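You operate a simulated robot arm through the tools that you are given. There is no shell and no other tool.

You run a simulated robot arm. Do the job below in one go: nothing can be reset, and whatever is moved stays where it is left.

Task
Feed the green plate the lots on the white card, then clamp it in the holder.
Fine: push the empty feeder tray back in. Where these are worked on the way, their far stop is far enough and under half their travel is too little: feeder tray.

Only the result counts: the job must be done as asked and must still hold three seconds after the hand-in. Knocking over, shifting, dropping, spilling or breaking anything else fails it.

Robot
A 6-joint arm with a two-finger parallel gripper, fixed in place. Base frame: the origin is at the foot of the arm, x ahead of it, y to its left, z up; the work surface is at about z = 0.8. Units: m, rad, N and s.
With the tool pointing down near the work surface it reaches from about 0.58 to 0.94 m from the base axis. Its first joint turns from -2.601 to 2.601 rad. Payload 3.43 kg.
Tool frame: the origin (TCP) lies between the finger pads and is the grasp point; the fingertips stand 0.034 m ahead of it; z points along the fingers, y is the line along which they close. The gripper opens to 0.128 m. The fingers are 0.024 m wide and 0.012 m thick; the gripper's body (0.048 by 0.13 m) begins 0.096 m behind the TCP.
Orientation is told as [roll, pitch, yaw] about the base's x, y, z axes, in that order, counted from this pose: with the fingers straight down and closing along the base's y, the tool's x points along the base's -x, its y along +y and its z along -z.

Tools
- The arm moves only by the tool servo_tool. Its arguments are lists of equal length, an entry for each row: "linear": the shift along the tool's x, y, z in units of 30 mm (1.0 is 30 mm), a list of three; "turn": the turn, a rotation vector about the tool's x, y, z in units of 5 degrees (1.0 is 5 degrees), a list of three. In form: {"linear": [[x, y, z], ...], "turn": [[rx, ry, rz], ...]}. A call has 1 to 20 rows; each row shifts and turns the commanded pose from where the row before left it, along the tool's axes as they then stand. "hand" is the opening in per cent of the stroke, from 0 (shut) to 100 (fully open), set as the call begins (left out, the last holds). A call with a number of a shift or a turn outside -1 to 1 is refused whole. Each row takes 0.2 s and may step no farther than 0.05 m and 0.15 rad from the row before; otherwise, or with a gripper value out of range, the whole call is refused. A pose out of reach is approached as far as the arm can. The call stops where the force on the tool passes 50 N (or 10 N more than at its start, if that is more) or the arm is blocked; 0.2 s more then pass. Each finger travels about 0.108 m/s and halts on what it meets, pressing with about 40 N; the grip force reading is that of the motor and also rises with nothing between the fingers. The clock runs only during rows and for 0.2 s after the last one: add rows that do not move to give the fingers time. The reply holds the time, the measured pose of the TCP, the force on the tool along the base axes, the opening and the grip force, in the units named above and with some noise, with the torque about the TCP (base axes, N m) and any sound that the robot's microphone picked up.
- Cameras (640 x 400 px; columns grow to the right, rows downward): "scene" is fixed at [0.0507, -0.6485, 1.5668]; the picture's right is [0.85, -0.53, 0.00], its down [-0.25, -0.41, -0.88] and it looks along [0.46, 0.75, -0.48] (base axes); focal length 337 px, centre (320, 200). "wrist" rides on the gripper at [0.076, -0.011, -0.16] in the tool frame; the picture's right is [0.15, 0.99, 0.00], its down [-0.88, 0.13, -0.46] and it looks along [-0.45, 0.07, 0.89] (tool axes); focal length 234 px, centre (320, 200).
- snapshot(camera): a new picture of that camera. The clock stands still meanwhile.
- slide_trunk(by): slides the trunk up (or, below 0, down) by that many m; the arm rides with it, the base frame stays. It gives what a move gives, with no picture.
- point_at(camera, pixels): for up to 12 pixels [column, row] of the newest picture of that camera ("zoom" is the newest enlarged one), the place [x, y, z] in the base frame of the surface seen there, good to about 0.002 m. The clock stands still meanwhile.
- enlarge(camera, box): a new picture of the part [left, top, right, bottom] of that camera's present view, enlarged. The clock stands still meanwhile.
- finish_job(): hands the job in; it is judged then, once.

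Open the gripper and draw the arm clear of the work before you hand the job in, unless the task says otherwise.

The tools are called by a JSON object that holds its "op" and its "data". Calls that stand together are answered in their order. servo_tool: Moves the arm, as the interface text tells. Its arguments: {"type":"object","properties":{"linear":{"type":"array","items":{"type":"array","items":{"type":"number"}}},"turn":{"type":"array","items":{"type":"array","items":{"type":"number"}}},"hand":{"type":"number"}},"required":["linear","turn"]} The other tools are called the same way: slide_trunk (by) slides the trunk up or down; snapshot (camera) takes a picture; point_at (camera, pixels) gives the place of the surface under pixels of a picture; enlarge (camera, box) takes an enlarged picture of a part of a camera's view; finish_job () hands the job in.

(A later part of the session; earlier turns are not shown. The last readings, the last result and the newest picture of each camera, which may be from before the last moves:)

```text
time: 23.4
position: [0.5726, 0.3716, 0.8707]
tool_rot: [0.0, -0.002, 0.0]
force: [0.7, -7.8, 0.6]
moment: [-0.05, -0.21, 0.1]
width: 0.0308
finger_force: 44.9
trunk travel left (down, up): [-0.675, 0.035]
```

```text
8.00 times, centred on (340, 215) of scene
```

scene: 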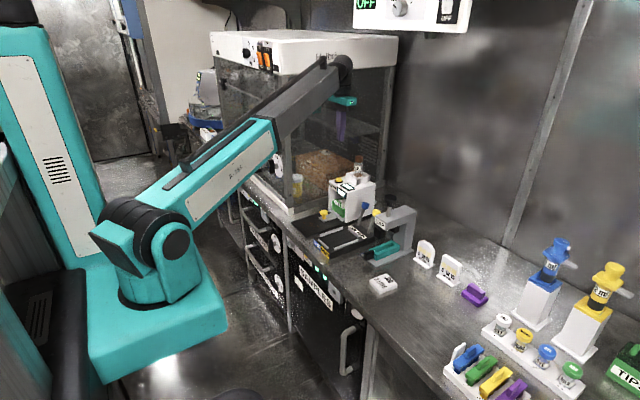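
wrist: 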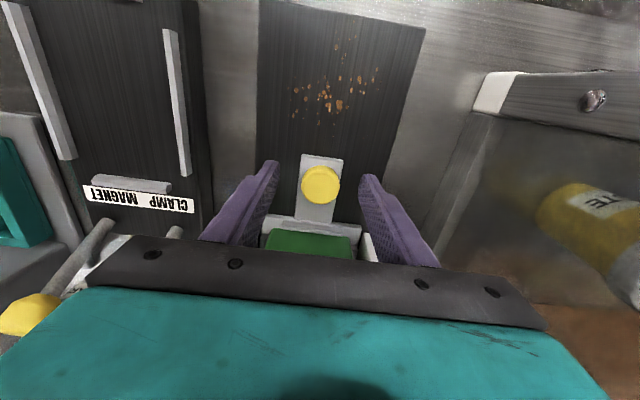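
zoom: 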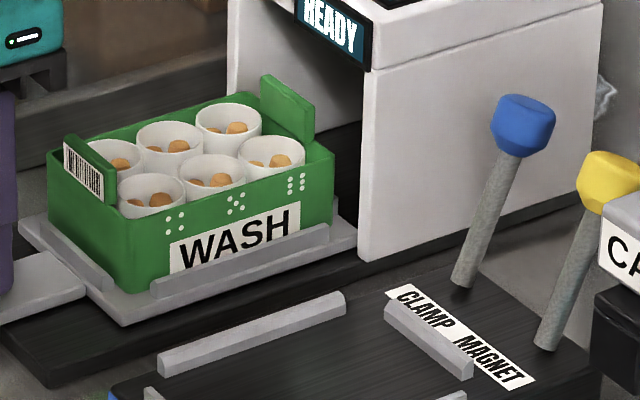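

The plate spans x≈0.640–0.766, y≈0.331–0.41, with its rear end only ~5 mm from the feeder face. I'll pull the tray a little farther, up to its stop, for lifting clearance.

{"op": "servo_tool", "data": {"linear": [[0.1, 0.0, 0], [0.15, 0, 0], [0.15, 0, 0], [0.1, 0, 0]], "turn": [[0, 0, 0], [0, 0, 0], [0, 0, 0], [0, 0, 0]], "hand": 0}}

{"op": "enlarge", "data": {"camera": "scene", "box": [290, 160, 390, 250]}}

```text
time: 24.4
position: [0.5572, 0.3715, 0.8691]
tool_rot: [-0.002, -0.001, 0.0]
force: [0.6, -11.2, -19.2]
moment: [-0.24, -0.68, -0.12]
width: 0.0313
finger_force: 44.9
trunk travel left (down, up): [-0.675, 0.035]
```

```text
4.44 times, centred on (340, 205) of scene
```

zoom: 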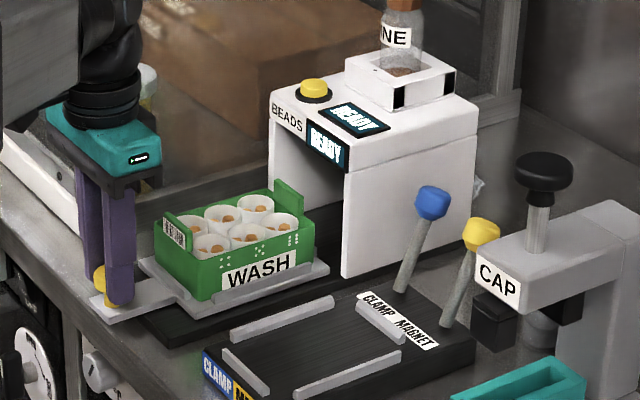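

The tray is out 14.5 cm with ~2 cm clearance behind the plate. I relieve the small load, then open the hand around the knob.

{"op": "servo_tool", "data": {"linear": [[0, -0.01, 0.02], [0, 0, 0]], "turn": [[0, 0, 0], [0, 0, 0]], "hand": 0}}

{"op": "servo_tool", "data": {"linear": [[0, 0, 0], [0, 0, 0], [0, 0, 0]], "turn": [[0, 0, 0], [0, 0, 0], [0, 0, 0]], "hand": 55}}

```text
time: 25.0
position: [0.5566, 0.3717, 0.8708]
tool_rot: [-0.001, -0.001, 0.0]
force: [-0.3, -10.7, -16.4]
moment: [-0.34, 0.15, -0.02]
width: 0.0311
finger_force: 45.3
trunk travel left (down, up): [-0.675, 0.035]
```

```text
time: 25.8
position: [0.5556, 0.3732, 0.8703]
tool_rot: [0.0, -0.004, -0.001]
force: [-0.3, 0.3, 0.6]
moment: [-0.01, -0.01, -0.02]
width: 0.0706
finger_force: 0.1
trunk travel left (down, up): [-0.675, 0.035]
```

The hand is open around the knob with no load. I rise straight up 15 cm and take a look at the plate and holder from above.

{"op": "servo_tool", "data": {"linear": [[0, 0, -0.5], [0, 0, -1], [0, 0, -1], [0, 0, -1], [0, 0, -1], [0, 0, -0.5], [0, 0, 0]], "turn": [[0, 0, 0], [0, 0, 0], [0, 0, 0], [0, 0, 0], [0, 0, 0], [0, 0, 0], [0, 0, 0]], "hand": 100}}

{"op": "snapshot", "data": {"camera": "wrist"}}

{"op": "enlarge", "data": {"camera": "scene", "box": [300, 180, 380, 250]}}

```text
time: 27.4
position: [0.5564, 0.371, 1.0214]
tool_rot: [0.001, -0.005, 0.001]
force: [0.1, 0.4, 0.5]
moment: [0.02, 0.01, -0.01]
width: 0.1279
finger_force: 0.1
trunk travel left (down, up): [-0.675, 0.035]
```

```text
taken
```

wrist: 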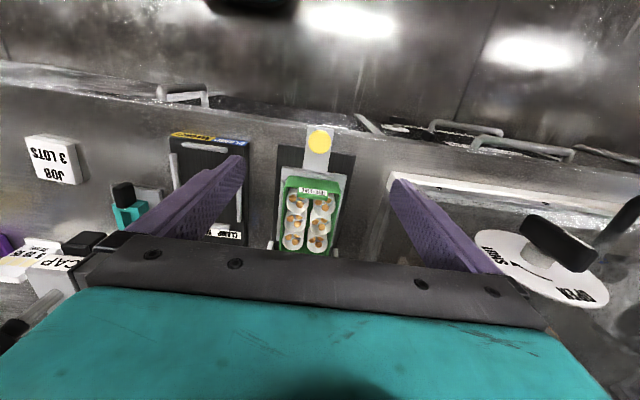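

```text
5.71 times, centred on (340, 215) of scene
```

zoom: 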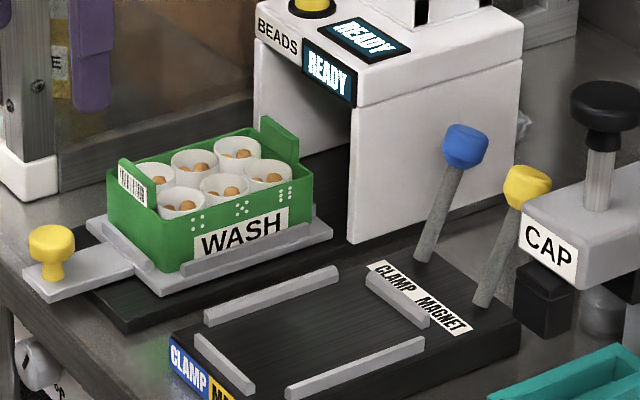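

The plate is at wrist (315,215) and the holder at (210,185). I'll measure plate edges in an enlarged wrist view.

{"op": "enlarge", "data": {"camera": "wrist", "box": [260, 120, 380, 260]}}

{"op": "point_at", "data": {"camera": "wrist", "pixels": [[319, 141], [287, 184], [345, 182], [278, 240], [337, 245], [313, 191], [300, 184], [327, 182], [315, 170], [550, 250], [205, 142], [236, 180]]}}

```text
2.86 times, centred on (320, 190) of wrist
```

zoom: 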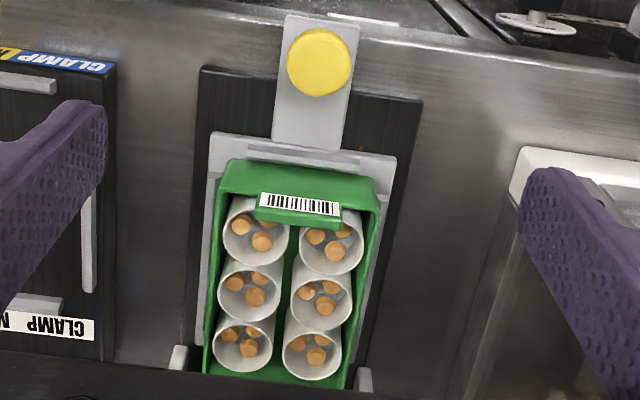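

```text
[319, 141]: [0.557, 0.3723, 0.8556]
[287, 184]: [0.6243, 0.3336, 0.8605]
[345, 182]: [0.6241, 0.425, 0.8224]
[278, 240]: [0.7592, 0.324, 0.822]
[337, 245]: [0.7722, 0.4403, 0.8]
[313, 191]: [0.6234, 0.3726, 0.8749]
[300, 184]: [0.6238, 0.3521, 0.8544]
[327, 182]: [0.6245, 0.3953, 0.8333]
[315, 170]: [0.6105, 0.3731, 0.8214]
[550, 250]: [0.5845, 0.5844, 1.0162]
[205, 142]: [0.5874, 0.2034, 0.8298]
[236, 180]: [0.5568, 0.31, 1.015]
```

Every tube holds three grains, i.e. three lots. Now I refine the plate's rims and the tray's side bars using the zoomed wrist view.

{"op": "point_at", "data": {"camera": "zoom", "pixels": [[226, 172], [372, 192], [218, 230], [370, 250], [212, 300], [362, 310], [300, 165], [298, 220], [340, 212], [258, 206], [205, 280], [372, 300]]}}

```text
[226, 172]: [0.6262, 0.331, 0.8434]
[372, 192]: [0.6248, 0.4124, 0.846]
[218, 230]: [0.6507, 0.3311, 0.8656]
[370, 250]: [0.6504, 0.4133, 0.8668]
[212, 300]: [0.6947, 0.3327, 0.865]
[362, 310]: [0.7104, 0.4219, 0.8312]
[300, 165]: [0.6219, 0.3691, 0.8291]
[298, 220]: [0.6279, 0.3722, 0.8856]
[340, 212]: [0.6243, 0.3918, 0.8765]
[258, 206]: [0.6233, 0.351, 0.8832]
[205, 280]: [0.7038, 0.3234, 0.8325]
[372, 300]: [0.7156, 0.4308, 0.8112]
```

The plate spans x 0.6235–0.751, y 0.329–0.415, rim z 0.866. Before grasping it, I move over the holder to measure its bars and levers precisely.

{"op": "servo_tool", "data": {"linear": [[-0.355, -0.905, -0.167], [-0.355, -0.905, -0.167], [-0.355, -0.905, -0.167], [-0.355, -0.905, -0.167], [-0.355, -0.905, -0.167], [-0.355, -0.905, -0.167], [0, 0, 0], [0, 0, 0]], "turn": [[0, 0, 0], [0, 0, 0], [0, 0, 0], [0, 0, 0], [0, 0, 0], [0, 0, 0], [0, 0, 0], [0, 0, 0]], "hand": 100}}

{"op": "snapshot", "data": {"camera": "wrist"}}

{"op": "enlarge", "data": {"camera": "wrist", "box": [220, 60, 420, 240]}}

```text
time: 29.2
position: [0.6168, 0.21, 1.0502]
tool_rot: [0.001, -0.003, 0.002]
force: [0.6, -0.4, -0.1]
moment: [0.01, 0.02, -0.01]
width: 0.1282
finger_force: 0.1
trunk travel left (down, up): [-0.675, 0.035]
```

```text
taken
```

wrist: 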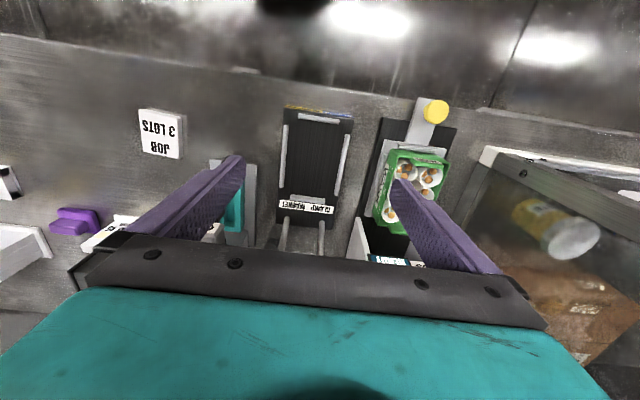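

```text
2.22 times, centred on (320, 150) of wrist
```

zoom: 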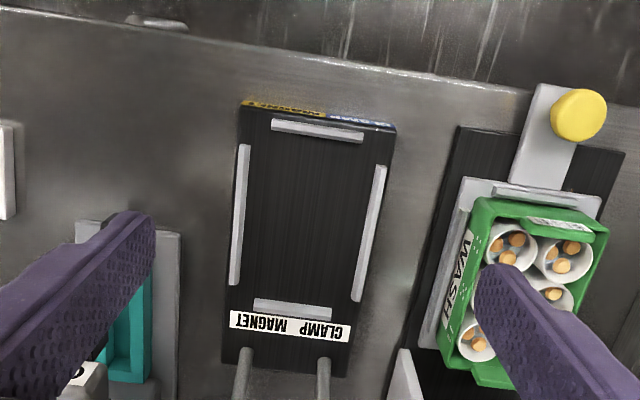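

The holder with four bars is centred at wrist (315,155). I enlarge it tightly for accurate bar edges.

{"op": "enlarge", "data": {"camera": "wrist", "box": [265, 100, 370, 215]}}

```text
3.48 times, centred on (318, 158) of wrist
```

zoom: 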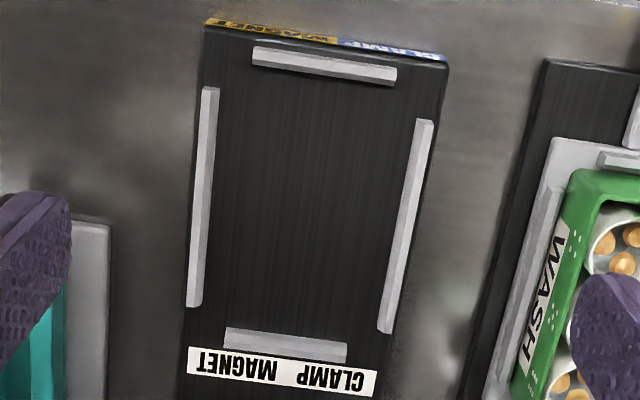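

I measure points across each bar in this zoom.

{"op": "point_at", "data": {"camera": "zoom", "pixels": [[325, 60], [324, 70], [324, 76], [324, 84], [286, 333], [285, 345], [285, 355], [204, 200], [197, 200], [406, 220], [398, 220], [412, 220]]}}

{"op": "point_at", "data": {"camera": "zoom", "pixels": [[255, 50], [395, 70], [228, 333], [346, 347], [211, 92], [192, 302], [428, 125], [385, 330], [300, 200], [215, 200], [390, 220], [320, 30]]}}

```text
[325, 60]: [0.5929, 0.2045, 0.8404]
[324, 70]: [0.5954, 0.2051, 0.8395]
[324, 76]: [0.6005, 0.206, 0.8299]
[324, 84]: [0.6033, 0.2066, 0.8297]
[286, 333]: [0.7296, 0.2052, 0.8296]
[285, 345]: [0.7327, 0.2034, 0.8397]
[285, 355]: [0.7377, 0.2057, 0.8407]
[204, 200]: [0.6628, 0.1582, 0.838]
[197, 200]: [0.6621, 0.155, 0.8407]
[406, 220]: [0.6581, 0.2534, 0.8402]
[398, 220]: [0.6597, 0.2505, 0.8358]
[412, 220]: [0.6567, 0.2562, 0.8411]
```

```text
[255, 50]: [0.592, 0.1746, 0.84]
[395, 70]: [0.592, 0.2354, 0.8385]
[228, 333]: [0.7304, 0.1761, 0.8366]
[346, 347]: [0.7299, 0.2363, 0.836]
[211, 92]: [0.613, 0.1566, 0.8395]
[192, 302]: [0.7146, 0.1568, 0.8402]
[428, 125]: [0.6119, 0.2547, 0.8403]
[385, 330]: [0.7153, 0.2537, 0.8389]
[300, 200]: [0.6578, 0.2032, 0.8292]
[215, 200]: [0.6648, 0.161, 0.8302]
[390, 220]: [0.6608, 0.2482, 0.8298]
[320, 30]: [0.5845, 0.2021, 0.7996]
```

Holder seat: x 0.597–0.7305, y 0.1585–0.2505, floor z 0.830, so the centre is about (0.664,0.2045). I go back above the plate at (0.687,0.372) with the hand fully open and lower to z≈0.93.

{"op": "servo_tool", "data": {"linear": [[-0.39, 0.9, 0], [-0.39, 0.9, 0], [-0.39, 0.9, 0], [-0.39, 0.9, 0], [-0.39, 0.9, 0], [-0.39, 0.9, 0], [0, 0, 1], [0, 0, 1], [0, 0, 1], [0, 0, 0.6], [0, 0, 0], [0, 0, 0]], "turn": [[0, 0, 0], [0, 0, 0], [0, 0, 0], [0, 0, 0], [0, 0, 0], [0, 0, 0], [0, 0, 0], [0, 0, 0], [0, 0, 0], [0, 0, 0], [0, 0, 0], [0, 0, 0]], "hand": 100}}

{"op": "snapshot", "data": {"camera": "wrist"}}

{"op": "enlarge", "data": {"camera": "scene", "box": [300, 170, 380, 250]}}

```text
time: 31.8
position: [0.6904, 0.3698, 0.9431]
tool_rot: [-0.001, -0.002, 0.002]
force: [0.3, -0.1, -0.2]
moment: [-0.02, 0.03, 0.03]
width: 0.128
finger_force: 0.0
trunk travel left (down, up): [-0.675, 0.035]
```

```text
taken
```

wrist: 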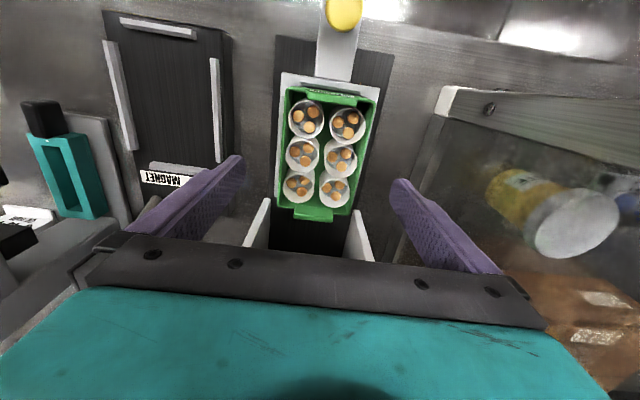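

```text
5.00 times, centred on (340, 210) of scene
```

zoom: 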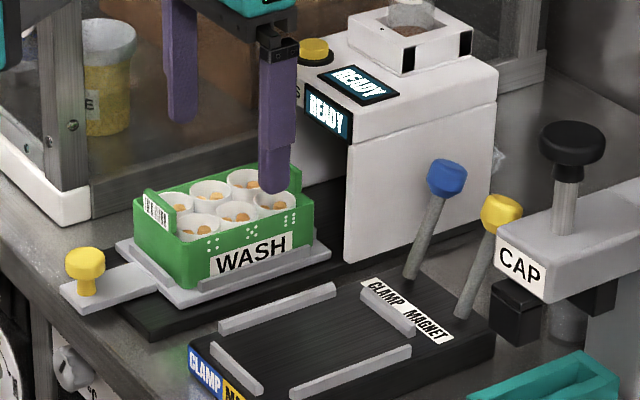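

Now the plate is well seen from above at wrist (325,150). I enlarge it and measure both ends and both side rims.

{"op": "enlarge", "data": {"camera": "wrist", "box": [265, 70, 395, 235]}}

```text
2.42 times, centred on (330, 152) of wrist
```

zoom: 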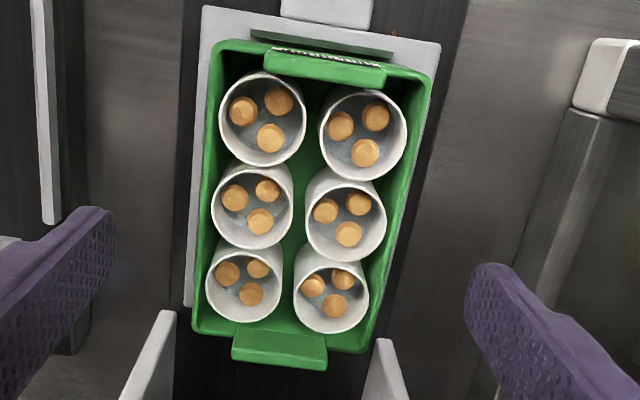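

Each of the six tubes shows exactly three grains. I measure the rims and fins.

{"op": "point_at", "data": {"camera": "zoom", "pixels": [[212, 90], [426, 110], [203, 200], [411, 210], [197, 300], [386, 300], [325, 68], [280, 340], [236, 45], [280, 352], [215, 333], [350, 350]]}}

{"op": "point_at", "data": {"camera": "zoom", "pixels": [[218, 90], [208, 90], [421, 110], [431, 110], [206, 200], [200, 200], [408, 210], [414, 210], [325, 60], [280, 330], [190, 200], [420, 60]]}}

```text
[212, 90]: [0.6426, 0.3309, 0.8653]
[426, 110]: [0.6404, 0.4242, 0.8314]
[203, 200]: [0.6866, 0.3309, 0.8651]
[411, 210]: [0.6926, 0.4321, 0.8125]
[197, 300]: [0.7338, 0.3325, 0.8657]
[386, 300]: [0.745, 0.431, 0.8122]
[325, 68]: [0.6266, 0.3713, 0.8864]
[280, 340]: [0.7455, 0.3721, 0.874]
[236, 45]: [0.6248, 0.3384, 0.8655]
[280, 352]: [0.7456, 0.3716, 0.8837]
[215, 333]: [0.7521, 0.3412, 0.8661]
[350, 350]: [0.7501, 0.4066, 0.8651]
```

```text
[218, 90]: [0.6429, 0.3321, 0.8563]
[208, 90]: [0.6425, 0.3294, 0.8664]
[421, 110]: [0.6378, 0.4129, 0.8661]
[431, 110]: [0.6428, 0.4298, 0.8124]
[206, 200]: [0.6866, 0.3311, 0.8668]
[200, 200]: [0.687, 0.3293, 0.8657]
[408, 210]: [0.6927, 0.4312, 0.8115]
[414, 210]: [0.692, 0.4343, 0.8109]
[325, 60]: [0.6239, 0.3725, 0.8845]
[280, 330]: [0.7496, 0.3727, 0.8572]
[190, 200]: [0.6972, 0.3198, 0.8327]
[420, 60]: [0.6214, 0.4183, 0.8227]
```

The plate centre is (0.6875,0.3715), rim z 0.866. I align with it and lower so the fingertips reach z≈0.840, above the tray bars (0.8325).

{"op": "servo_tool", "data": {"linear": [[0.08, 0.055, 0.3], [0, 0, 0.7], [0, 0, 0.7], [0, 0, 0.4], [0, 0, 0.2], [0, 0, 0]], "turn": [[0, 0, 0], [0, 0, 0], [0, 0, 0], [0, 0, 0], [0, 0, 0], [0, 0, 0]], "hand": 100}}

{"op": "enlarge", "data": {"camera": "scene", "box": [300, 170, 380, 250]}}

{"op": "snapshot", "data": {"camera": "wrist"}}

```text
time: 33.2
position: [0.6889, 0.3718, 0.8748]
tool_rot: [0.001, -0.004, 0.0]
force: [-0.2, -0.4, -0.3]
moment: [-0.02, 0.0, 0.02]
width: 0.128
finger_force: 0.2
trunk travel left (down, up): [-0.675, 0.035]
```

```text
5.00 times, centred on (340, 210) of scene
```

zoom: 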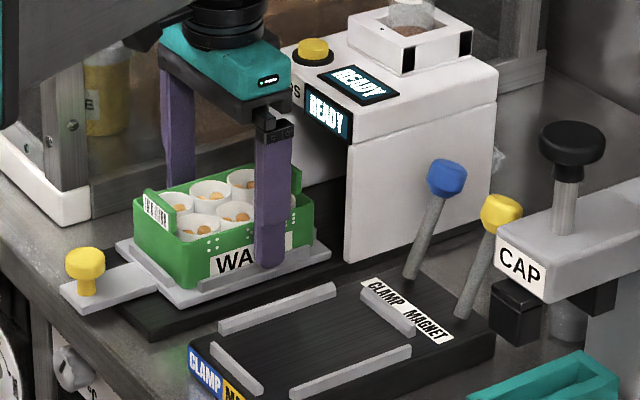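

```text
taken
```

wrist: 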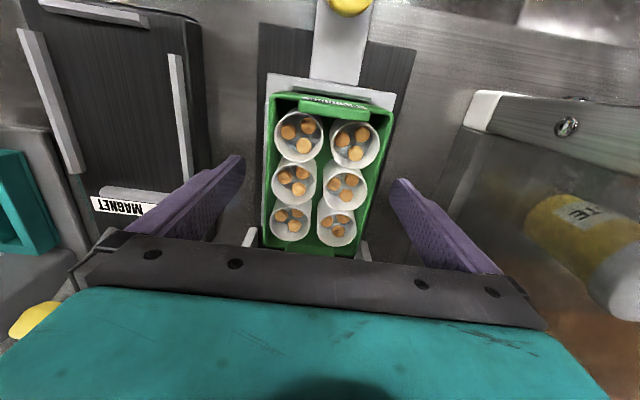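

The fingers straddle the plate with tips above the tray bars. I close on it.

{"op": "servo_tool", "data": {"linear": [[0, 0, 0], [0, 0, 0], [0, 0, 0], [0, 0, 0], [0, 0, 0]], "turn": [[0, 0, 0], [0, 0, 0], [0, 0, 0], [0, 0, 0], [0, 0, 0]], "hand": 30}}

{"op": "snapshot", "data": {"camera": "wrist"}}

{"op": "enlarge", "data": {"camera": "scene", "box": [300, 170, 380, 250]}}

```text
time: 34.4
position: [0.6885, 0.3718, 0.8753]
tool_rot: [0.001, -0.002, 0.0]
force: [-0.1, 0.4, 0.9]
moment: [-0.01, 0.01, -0.01]
width: 0.0852
finger_force: 39.7
trunk travel left (down, up): [-0.675, 0.035]
```

```text
taken
```

wrist: 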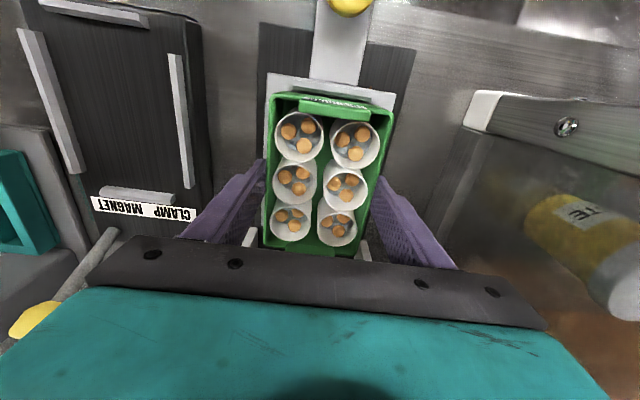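

```text
5.00 times, centred on (340, 210) of scene
```

zoom: 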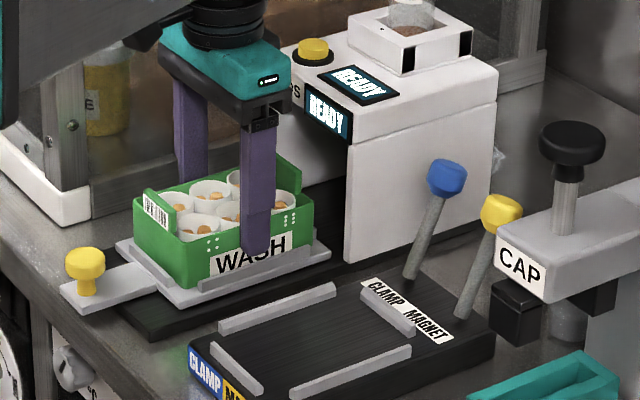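

The plate is gripped at 85 mm width, 39.7 N. I lift it slowly about 5 cm.

{"op": "servo_tool", "data": {"linear": [[0, 0, -0.08], [0, 0, -0.12], [0, 0, -0.15], [0, 0, -0.2], [0, 0, -0.25], [0, 0, -0.25], [0, 0, -0.25], [0, 0, -0.2], [0, 0, -0.12], [0, 0, -0.06], [0, 0, 0]], "turn": [[0, 0, 0], [0, 0, 0], [0, 0, 0], [0, 0, 0], [0, 0, 0], [0, 0, 0], [0, 0, 0], [0, 0, 0], [0, 0, 0], [0, 0, 0], [0, 0, 0]], "hand": 30}}

{"op": "snapshot", "data": {"camera": "wrist"}}

{"op": "enlarge", "data": {"camera": "scene", "box": [300, 170, 380, 250]}}

```text
time: 36.8
position: [0.6878, 0.3714, 0.9241]
tool_rot: [0.0, -0.006, 0.0]
force: [-0.2, -0.6, 0.1]
moment: [0.02, 0.02, 0.0]
width: 0.0852
finger_force: 40.3
trunk travel left (down, up): [-0.675, 0.035]
```

```text
taken
```

wrist: 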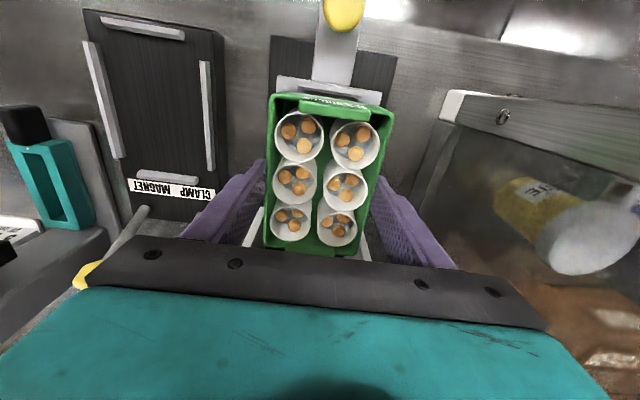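

```text
5.00 times, centred on (340, 210) of scene
```

zoom: 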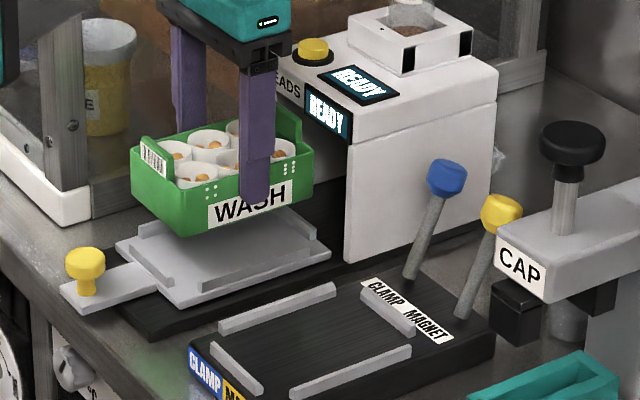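

The plate hangs level with all grains in place. I carry it slowly sideways to above the holder centre (TCP ≈ 0.665, 0.2045).

{"op": "servo_tool", "data": {"linear": [[0.0139, -0.1, 0], [0.0278, -0.2, 0], [0.0416, -0.3, 0], [0.0555, -0.4, 0], [0.0555, -0.4, 0], [0.0555, -0.4, 0], [0.0555, -0.4, 0], [0.0555, -0.4, 0], [0.0555, -0.4, 0], [0.0555, -0.4, 0], [0.0555, -0.4, 0], [0.0555, -0.4, 0], [0.0555, -0.4, 0], [0.0514, -0.37, 0], [0.0416, -0.3, 0], [0.0278, -0.2, 0], [0.0139, -0.1, 0], [0, 0, 0], [0, 0, 0]], "turn": [[0, 0, 0], [0, 0, 0], [0, 0, 0], [0, 0, 0], [0, 0, 0], [0, 0, 0], [0, 0, 0], [0, 0, 0], [0, 0, 0], [0, 0, 0], [0, 0, 0], [0, 0, 0], [0, 0, 0], [0, 0, 0], [0, 0, 0], [0, 0, 0], [0, 0, 0], [0, 0, 0], [0, 0, 0]], "hand": 30}}

{"op": "snapshot", "data": {"camera": "wrist"}}

{"op": "enlarge", "data": {"camera": "scene", "box": [310, 180, 390, 260]}}

```text
time: 40.8
position: [0.6642, 0.2061, 0.9244]
tool_rot: [0.001, -0.004, 0.001]
force: [0.0, 0.2, -1.4]
moment: [0.0, -0.02, 0.03]
width: 0.0853
finger_force: 39.4
trunk travel left (down, up): [-0.675, 0.035]
```

```text
taken
```

wrist: 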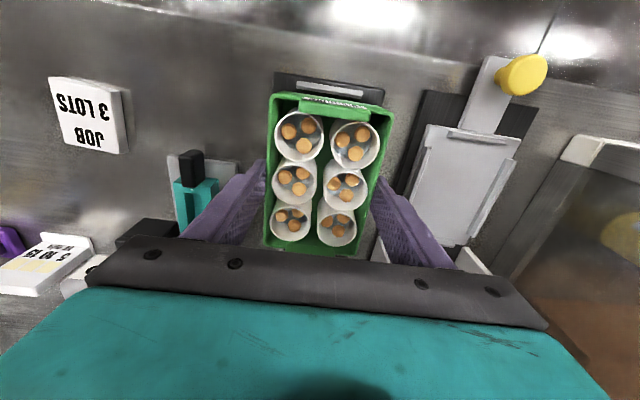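

```text
5.00 times, centred on (350, 220) of scene
```

zoom: 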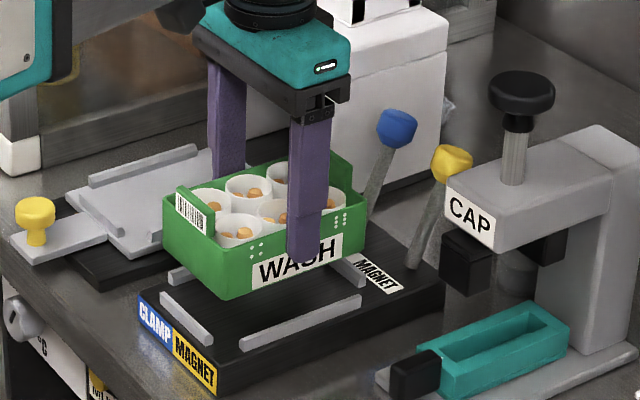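

The plate hangs above the holder. I measure plate faces and holder bars in the same picture to check alignment.

{"op": "point_at", "data": {"camera": "zoom", "pixels": [[190, 240], [200, 260], [260, 265], [345, 232], [225, 285], [187, 317], [300, 318], [180, 270], [352, 270], [350, 262], [222, 298], [366, 238]]}}

{"op": "enlarge", "data": {"camera": "wrist", "box": [255, 65, 395, 255]}}

```text
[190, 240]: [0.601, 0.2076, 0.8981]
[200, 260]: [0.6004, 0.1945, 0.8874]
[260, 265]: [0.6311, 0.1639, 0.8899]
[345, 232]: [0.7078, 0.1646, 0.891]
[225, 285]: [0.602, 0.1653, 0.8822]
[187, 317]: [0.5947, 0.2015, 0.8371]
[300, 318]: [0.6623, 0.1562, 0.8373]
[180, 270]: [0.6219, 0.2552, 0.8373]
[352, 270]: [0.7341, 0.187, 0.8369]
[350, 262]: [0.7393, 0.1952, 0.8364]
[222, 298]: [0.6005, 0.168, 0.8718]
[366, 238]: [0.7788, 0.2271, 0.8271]
```

```text
2.11 times, centred on (325, 160) of wrist
```

zoom: 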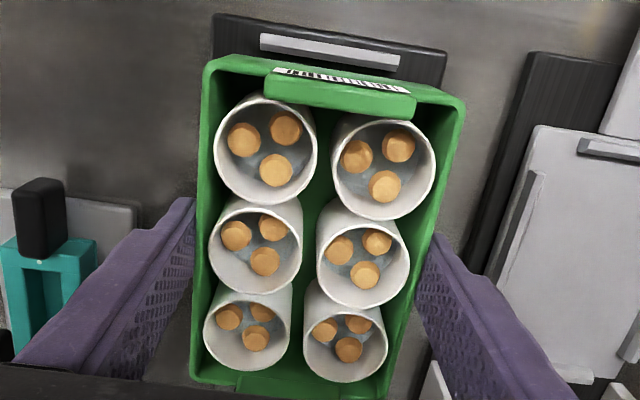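

The plate is within ±3 mm of centred: front face x 0.6005 against the seat's 0.597, right face y 0.164 against 0.1585. I shift 1 mm toward -y and lower slowly to where the bottom enters between the bars.

{"op": "servo_tool", "data": {"linear": [[0, -0.04, 0.1], [0, 0, 0.15], [0, 0, 0.15], [0, 0, 0.15], [0, 0, 0.15], [0, 0, 0.15], [0, 0, 0.12], [0, 0, 0.08], [0, 0, 0]], "turn": [[0, 0, 0], [0, 0, 0], [0, 0, 0], [0, 0, 0], [0, 0, 0], [0, 0, 0], [0, 0, 0], [0, 0, 0], [0, 0, 0]], "hand": 30}}

{"op": "enlarge", "data": {"camera": "scene", "box": [315, 195, 375, 255]}}

{"op": "snapshot", "data": {"camera": "wrist"}}

```text
time: 42.8
position: [0.664, 0.2055, 0.891]
tool_rot: [0.0, -0.005, 0.0]
force: [-0.3, 0.9, -1.8]
moment: [-0.01, 0.01, -0.02]
width: 0.085
finger_force: 40.6
trunk travel left (down, up): [-0.675, 0.035]
```

```text
6.67 times, centred on (345, 225) of scene
```

zoom: 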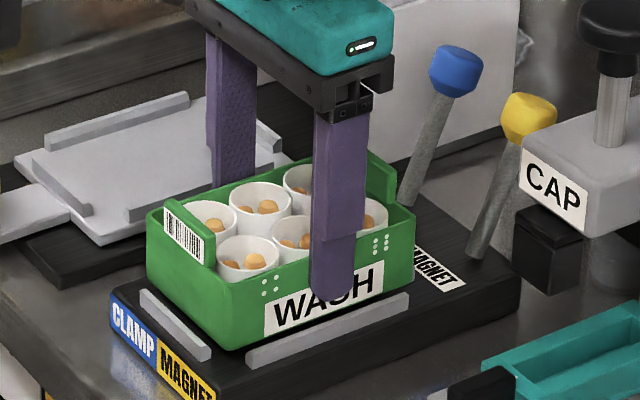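

```text
taken
```

wrist: 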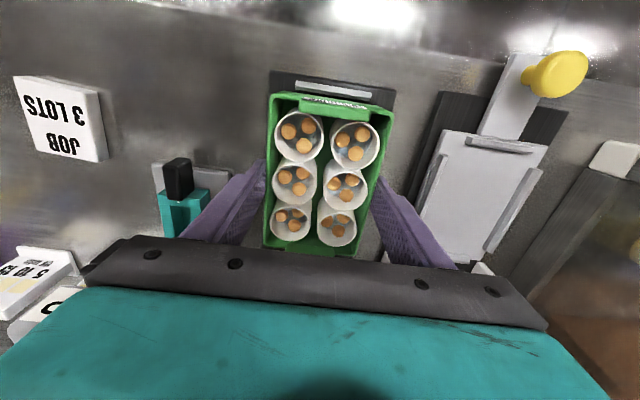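

The plate sits between the bars with no contact force. I lower the remaining ~8 mm in small steps watching the vertical force.

{"op": "servo_tool", "data": {"linear": [[0, -0.015, 0.05], [0, 0, 0.05], [0, 0, 0.05], [0, 0, 0.05], [0, 0, 0.03]], "turn": [[0, 0, 0], [0, 0, 0], [0, 0, 0], [0, 0, 0], [0, 0, 0]], "hand": 30}}

{"op": "enlarge", "data": {"camera": "scene", "box": [315, 195, 375, 255]}}

```text
time: 44.0
position: [0.6646, 0.2033, 0.8853]
tool_rot: [-0.001, -0.003, 0.001]
force: [0.3, 1.0, -0.8]
moment: [0.03, 0.01, -0.02]
width: 0.0852
finger_force: 40.1
trunk travel left (down, up): [-0.675, 0.035]
```

```text
6.67 times, centred on (345, 225) of scene
```

zoom: 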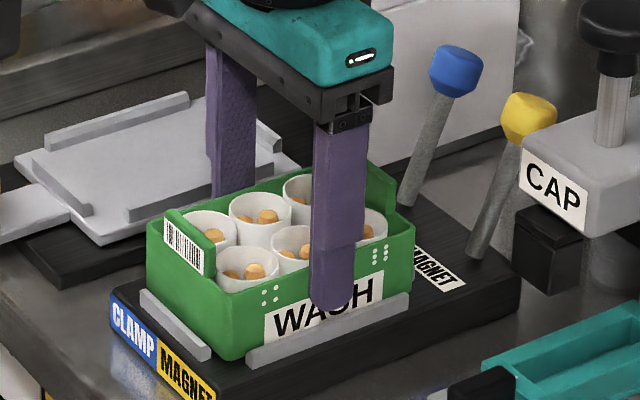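

No contact yet at z 0.885, with the plate well inside the bars. I continue down in 1 mm steps.

{"op": "servo_tool", "data": {"linear": [[0, 0, 0.03], [0, 0, 0.03], [0, 0, 0.03]], "turn": [[0, 0, 0], [0, 0, 0], [0, 0, 0]], "hand": 30}}

```text
time: 44.8
position: [0.6635, 0.2037, 0.8832]
tool_rot: [0.0, -0.002, -0.001]
force: [0.4, -0.2, -1.3]
moment: [0.03, -0.01, 0.0]
width: 0.0852
finger_force: 40.1
trunk travel left (down, up): [-0.675, 0.035]
```

No contact force yet (z 0.8832). I go on with two more 1 mm steps.

{"op": "servo_tool", "data": {"linear": [[0, 0, 0.03], [0, 0, 0.02]], "turn": [[0, 0, 0], [0, 0, 0]], "hand": 30}}

{"op": "enlarge", "data": {"camera": "scene", "box": [315, 195, 375, 255]}}

```text
time: 45.4
position: [0.6638, 0.2032, 0.8825]
tool_rot: [0.0, -0.005, -0.001]
force: [0.0, 1.0, 12.6]
moment: [-0.11, 0.71, 0.0]
width: 0.0852
finger_force: 39.9
trunk travel left (down, up): [-0.675, 0.035]
```

```text
6.67 times, centred on (345, 225) of scene
```

zoom: 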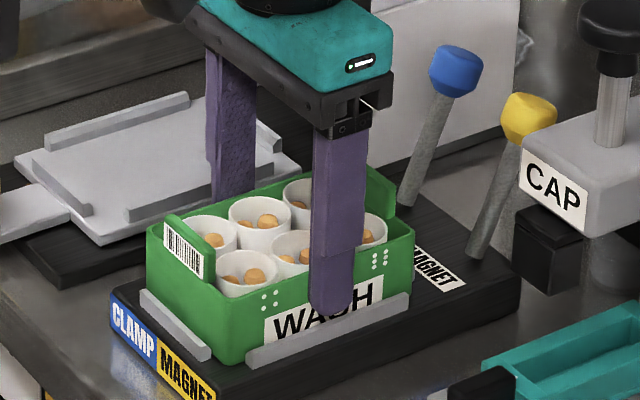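

The plate has touched the holder floor (12.6 N at z 0.8825). I open the hand to release it.

{"op": "servo_tool", "data": {"linear": [[0, 0, 0], [0, 0, 0], [0, 0, 0]], "turn": [[0, 0, 0], [0, 0, 0], [0, 0, 0]], "hand": 92}}

{"op": "enlarge", "data": {"camera": "scene", "box": [315, 195, 375, 255]}}

{"op": "snapshot", "data": {"camera": "wrist"}}

```text
time: 46.2
position: [0.6643, 0.2034, 0.8812]
tool_rot: [0.0, -0.004, 0.0]
force: [0.0, 0.2, 0.4]
moment: [0.03, -0.02, -0.03]
width: 0.1182
finger_force: 0.0
trunk travel left (down, up): [-0.675, 0.035]
```

```text
6.67 times, centred on (345, 225) of scene
```

zoom: 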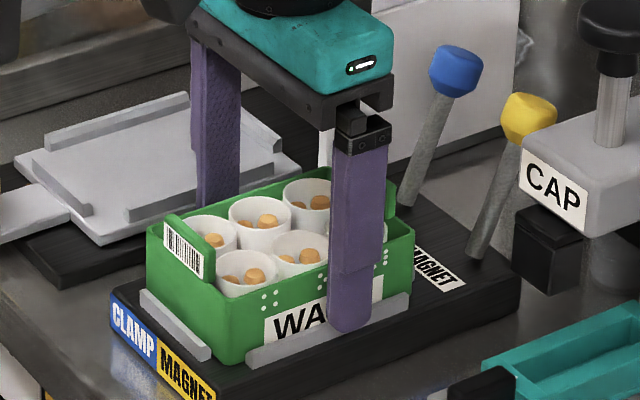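

```text
taken
```

wrist: 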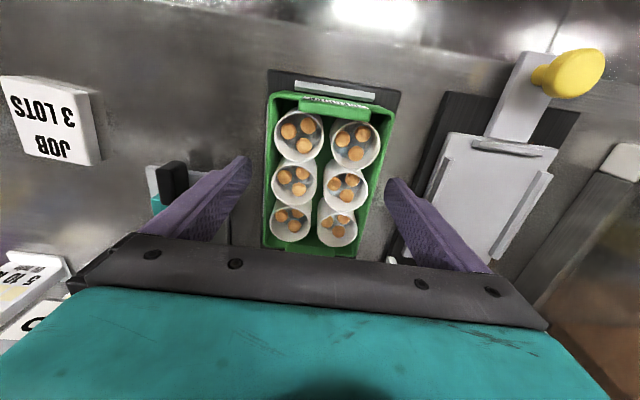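

The plate rests in the holder with grains intact. I rise straight up 15 cm and look again.

{"op": "servo_tool", "data": {"linear": [[0, 0, -0.3], [0, 0, -0.6], [0, 0, -1], [0, 0, -1], [0, 0, -1], [0, 0, -1], [0, 0, -0.6], [0, 0, 0]], "turn": [[0, 0, 0], [0, 0, 0], [0, 0, 0], [0, 0, 0], [0, 0, 0], [0, 0, 0], [0, 0, 0], [0, 0, 0]], "hand": 92}}

{"op": "snapshot", "data": {"camera": "wrist"}}

{"op": "enlarge", "data": {"camera": "scene", "box": [315, 180, 395, 255]}}

```text
time: 48.0
position: [0.6618, 0.2007, 1.0447]
tool_rot: [0.0, -0.003, 0.001]
force: [0.4, 0.7, 0.1]
moment: [0.03, -0.04, 0.02]
width: 0.1178
finger_force: 0.0
trunk travel left (down, up): [-0.675, 0.035]
```

```text
taken
```

wrist: 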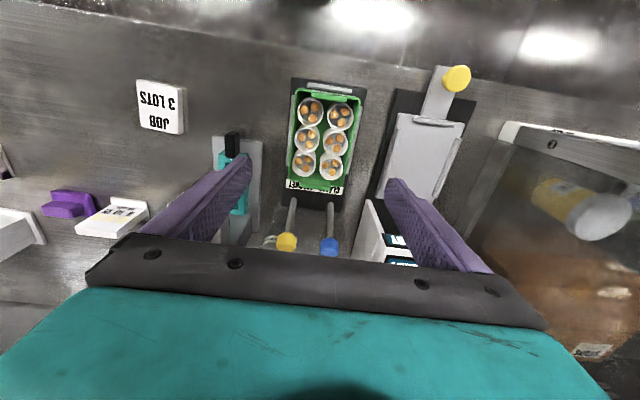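

```text
5.33 times, centred on (355, 218) of scene
```

zoom: 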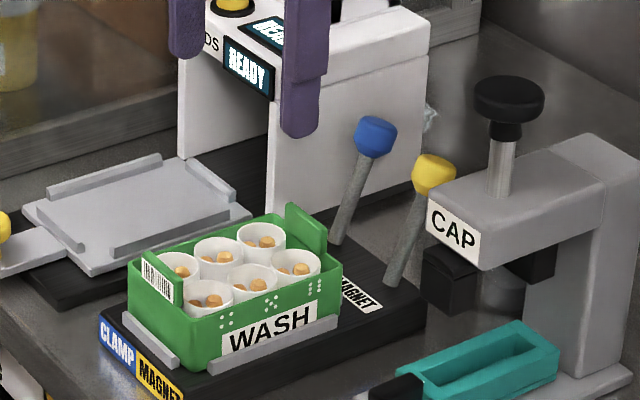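

The plate is squarely seated. Now I measure the blue lever's shaft: knob at zoom (375,137), shaft base at (337,243), plus the yellow lever for spacing.

{"op": "point_at", "data": {"camera": "zoom", "pixels": [[375, 135], [374, 120], [357, 135], [392, 140], [355, 185], [345, 215], [337, 242], [433, 172], [410, 235], [392, 280], [300, 230], [365, 155]]}}

{"op": "point_at", "data": {"camera": "wrist", "pixels": [[329, 246], [330, 225], [329, 207], [287, 241], [291, 205], [329, 252], [320, 188], [315, 183], [330, 87], [360, 130], [290, 130], [395, 160]]}}

{"op": "enlarge", "data": {"camera": "wrist", "box": [260, 70, 400, 265]}}

```text
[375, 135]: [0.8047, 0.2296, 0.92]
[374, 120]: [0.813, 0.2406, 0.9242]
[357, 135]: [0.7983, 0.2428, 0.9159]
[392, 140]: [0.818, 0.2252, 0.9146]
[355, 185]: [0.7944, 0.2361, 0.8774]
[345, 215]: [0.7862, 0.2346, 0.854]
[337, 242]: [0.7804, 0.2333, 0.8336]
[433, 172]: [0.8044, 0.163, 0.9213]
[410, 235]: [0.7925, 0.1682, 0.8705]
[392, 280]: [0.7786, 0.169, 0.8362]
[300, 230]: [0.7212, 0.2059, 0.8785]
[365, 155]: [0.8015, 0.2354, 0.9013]
```

```text
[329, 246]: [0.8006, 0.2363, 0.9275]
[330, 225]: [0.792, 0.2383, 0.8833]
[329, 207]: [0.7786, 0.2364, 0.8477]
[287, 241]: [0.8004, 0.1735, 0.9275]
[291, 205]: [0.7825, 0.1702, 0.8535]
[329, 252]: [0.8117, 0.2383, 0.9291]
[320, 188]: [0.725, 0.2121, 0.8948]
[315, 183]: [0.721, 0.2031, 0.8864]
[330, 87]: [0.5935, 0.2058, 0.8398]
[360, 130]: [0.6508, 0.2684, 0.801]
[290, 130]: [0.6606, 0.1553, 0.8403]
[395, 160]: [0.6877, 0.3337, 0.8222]
```

```text
2.05 times, centred on (330, 168) of wrist
```

zoom: 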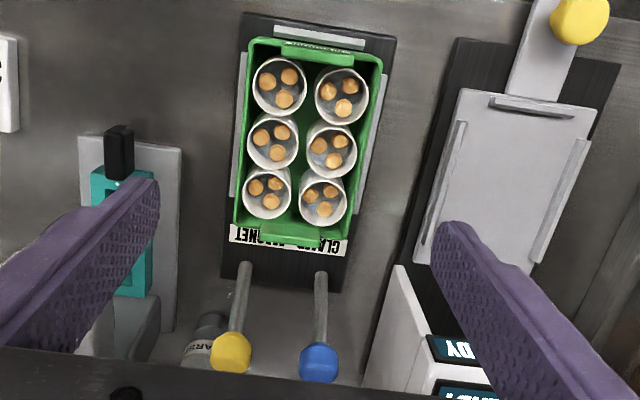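

The blue lever's knob is centred near (0.807,0.236,0.918), leaning away (+x) about 17° from its base at (0.779,0.236,0.832). I'll close the hand and move above a spot just behind it, at (0.85,0.237), keeping high.

{"op": "servo_tool", "data": {"linear": [[-0.895, 0.172, 0], [-0.895, 0.172, 0], [-0.895, 0.172, 0], [-0.895, 0.172, 0], [-0.895, 0.172, 0], [-0.895, 0.172, 0], [-0.895, 0.172, 0], [0, 0, 0], [0, 0, 0]], "turn": [[0, 0, 0], [0, 0, 0], [0, 0, 0], [0, 0, 0], [0, 0, 0], [0, 0, 0], [0, 0, 0], [0, 0, 0], [0, 0, 0]], "hand": 0}}

{"op": "snapshot", "data": {"camera": "wrist"}}

{"op": "enlarge", "data": {"camera": "scene", "box": [330, 150, 430, 250]}}

```text
time: 50.0
position: [0.8528, 0.2413, 1.0463]
tool_rot: [0.0, -0.004, -0.001]
force: [0.5, 0.6, 0.2]
moment: [-0.04, 0.01, 0.02]
width: 0.0001
finger_force: 33.2
trunk travel left (down, up): [-0.675, 0.035]
```

```text
taken
```

wrist: 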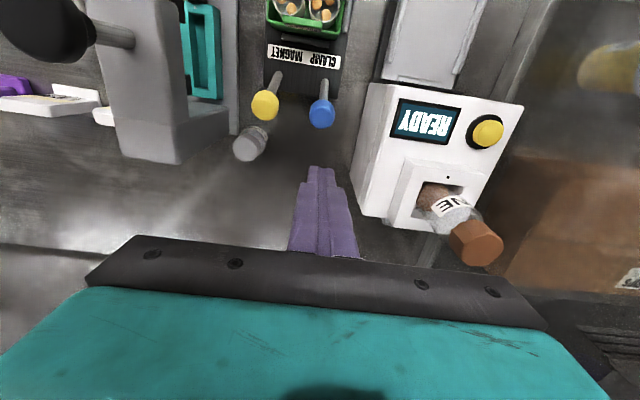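

```text
4.00 times, centred on (380, 200) of scene
```

zoom: 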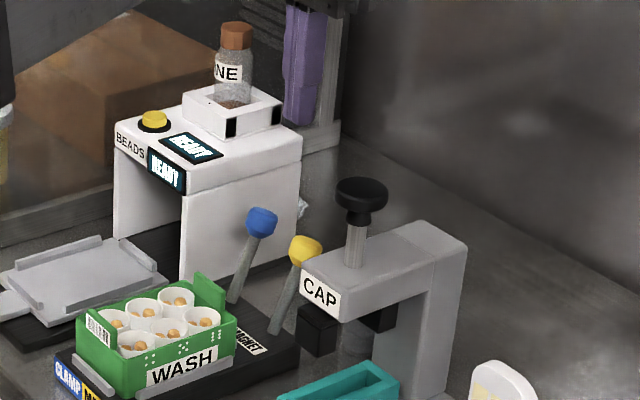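

The closed fingers hang behind the blue lever (knob at wrist (321,113)). I confirm the knob position and the surroundings from this viewpoint.

{"op": "point_at", "data": {"camera": "wrist", "pixels": [[321, 104], [321, 113], [310, 113], [332, 113], [321, 126], [265, 105], [248, 145], [300, 150], [340, 150], [410, 180], [322, 90]]}}

```text
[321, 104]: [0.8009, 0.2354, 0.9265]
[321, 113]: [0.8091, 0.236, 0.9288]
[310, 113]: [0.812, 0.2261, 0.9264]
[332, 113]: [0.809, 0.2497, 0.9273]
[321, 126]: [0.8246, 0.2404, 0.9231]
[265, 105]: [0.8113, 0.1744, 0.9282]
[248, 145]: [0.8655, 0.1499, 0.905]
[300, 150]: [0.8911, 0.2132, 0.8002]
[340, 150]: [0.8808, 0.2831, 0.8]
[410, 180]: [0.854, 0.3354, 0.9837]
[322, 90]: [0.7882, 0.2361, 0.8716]
```

The knob top is at (0.811,0.237,0.929), its far edge at x≈0.825, leaving ~1.5 cm for the fingers. I lower the closed fingers behind it to tip height ≈0.898.

{"op": "servo_tool", "data": {"linear": [[0, -0.1, 0.8], [0, 0, 1], [0, 0, 1], [0, 0, 0.7], [0, 0, 0.3], [0, 0, 0]], "turn": [[0, 0, 0], [0, 0, 0], [0, 0, 0], [0, 0, 0], [0, 0, 0], [0, 0, 0]], "hand": 0}}

{"op": "enlarge", "data": {"camera": "scene", "box": [330, 150, 430, 250]}}

{"op": "snapshot", "data": {"camera": "wrist"}}

```text
time: 51.4
position: [0.8535, 0.2372, 0.9339]
tool_rot: [0.001, -0.004, 0.002]
force: [0.6, 0.6, 0.9]
moment: [0.02, -0.02, -0.02]
width: 0.0
finger_force: 32.6
trunk travel left (down, up): [-0.675, 0.035]
```

```text
4.00 times, centred on (380, 200) of scene
```

zoom: 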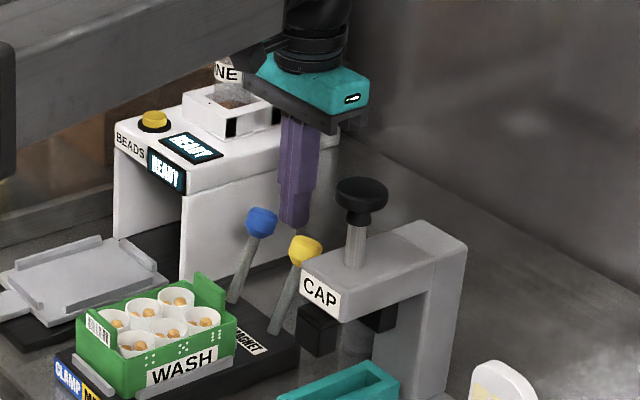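

```text
taken
```

wrist: 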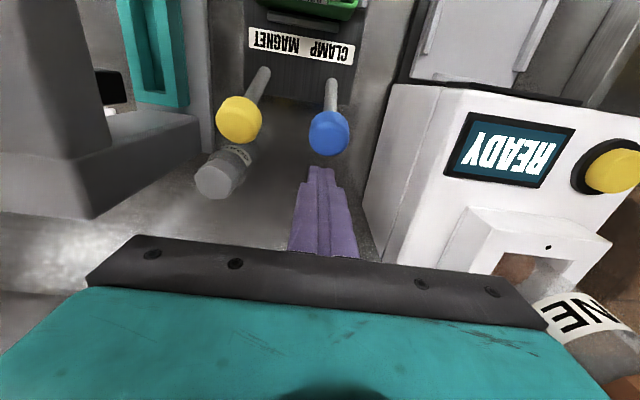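

The fingertips are behind the blue knob (329,133), level with it. I push toward -x in 6 mm steps and watch the force.

{"op": "servo_tool", "data": {"linear": [[0.2, 0, 0], [0.2, 0, 0], [0.2, 0, 0], [0.2, 0, 0]], "turn": [[0, 0, 0], [0, 0, 0], [0, 0, 0], [0, 0, 0]], "hand": 0}}

{"op": "enlarge", "data": {"camera": "scene", "box": [330, 180, 400, 250]}}

```text
time: 52.4
position: [0.8289, 0.238, 0.9319]
tool_rot: [0.001, -0.004, -0.001]
force: [1.7, 0.2, 0.6]
moment: [-0.03, 0.02, -0.01]
width: 0.0001
finger_force: 32.3
trunk travel left (down, up): [-0.675, 0.035]
```

```text
5.71 times, centred on (365, 215) of scene
```

zoom: 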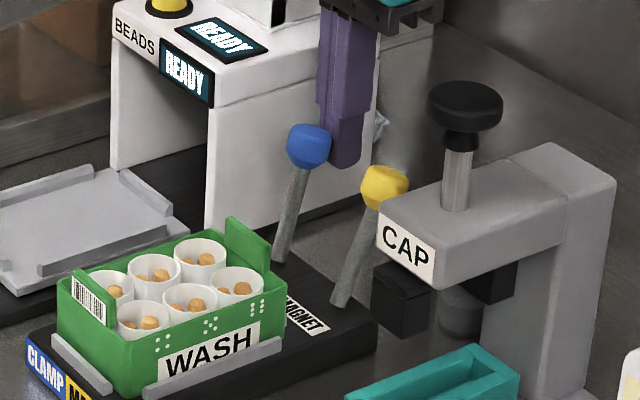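

The blue lever is moving easily (1.7 N) and stands more upright than the yellow one. I keep pushing another 2.4 cm.

{"op": "servo_tool", "data": {"linear": [[0.2, 0, 0], [0.2, 0, 0], [0.2, 0, 0], [0.2, 0, 0]], "turn": [[0, 0, 0], [0, 0, 0], [0, 0, 0], [0, 0, 0]], "hand": 0}}

{"op": "enlarge", "data": {"camera": "scene", "box": [330, 180, 400, 250]}}

```text
time: 53.4
position: [0.803, 0.2374, 0.9304]
tool_rot: [0.001, -0.004, 0.0]
force: [1.4, -0.1, -1.7]
moment: [0.0, -0.03, 0.0]
width: 0.0
finger_force: 32.5
trunk travel left (down, up): [-0.675, 0.035]
```

```text
5.71 times, centred on (365, 215) of scene
```

zoom: 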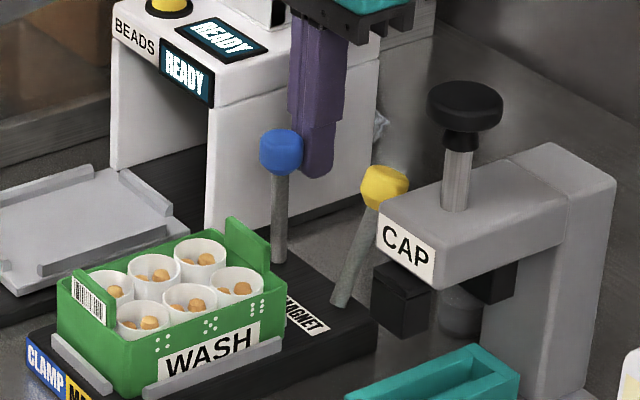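

The lever is now about vertical with little resistance. I continue pushing.

{"op": "servo_tool", "data": {"linear": [[0.2, 0, 0], [0.2, 0, 0], [0.2, 0, 0]], "turn": [[0, 0, 0], [0, 0, 0], [0, 0, 0]], "hand": 0}}

{"op": "enlarge", "data": {"camera": "scene", "box": [330, 180, 400, 250]}}

```text
time: 54.2
position: [0.7853, 0.2382, 0.9319]
tool_rot: [0.0, -0.003, 0.0]
force: [0.8, -0.2, 0.1]
moment: [-0.02, 0.0, 0.01]
width: 0.0
finger_force: 33.2
trunk travel left (down, up): [-0.675, 0.035]
```

```text
5.71 times, centred on (365, 215) of scene
```

zoom: 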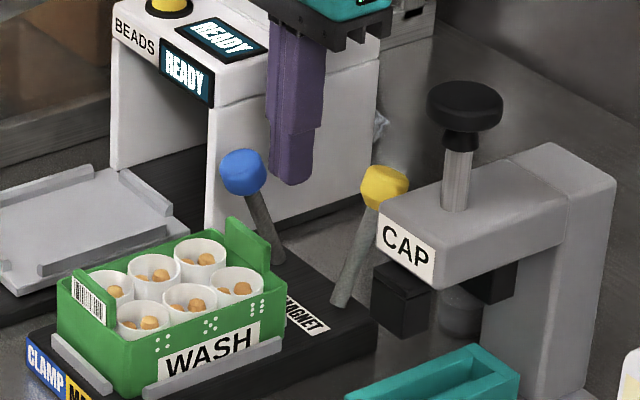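

The lever has snapped over past centre and now leans toward the plate (knob at zoom (243,172)). I'll measure its knob and shaft to see whether it's at the end of its throw.

{"op": "point_at", "data": {"camera": "zoom", "pixels": [[243, 160], [243, 175], [225, 172], [262, 172], [258, 210], [270, 240], [278, 258], [250, 250], [246, 240]]}}

{"op": "snapshot", "data": {"camera": "wrist"}}

{"op": "enlarge", "data": {"camera": "scene", "box": [318, 200, 378, 250]}}

```text
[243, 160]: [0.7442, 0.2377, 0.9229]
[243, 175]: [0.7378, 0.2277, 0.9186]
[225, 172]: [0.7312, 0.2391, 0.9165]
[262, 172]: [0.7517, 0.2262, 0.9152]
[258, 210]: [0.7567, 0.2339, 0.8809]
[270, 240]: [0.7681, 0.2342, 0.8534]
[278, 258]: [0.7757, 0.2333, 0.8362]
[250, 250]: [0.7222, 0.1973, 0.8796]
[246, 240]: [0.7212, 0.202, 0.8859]
```

```text
taken
```

wrist: 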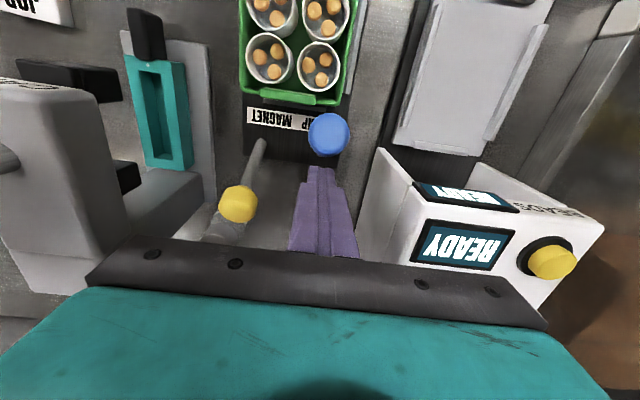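

```text
8.00 times, centred on (348, 225) of scene
```

zoom: 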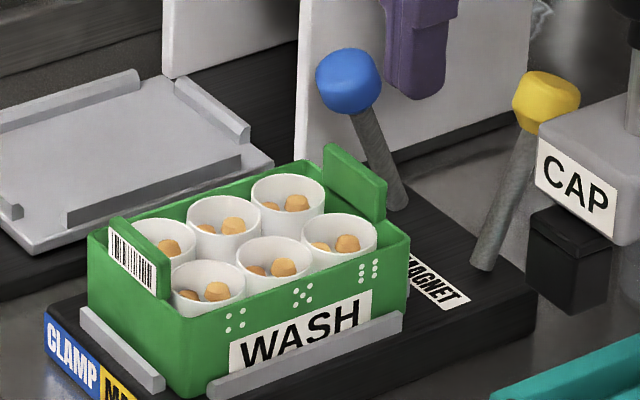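

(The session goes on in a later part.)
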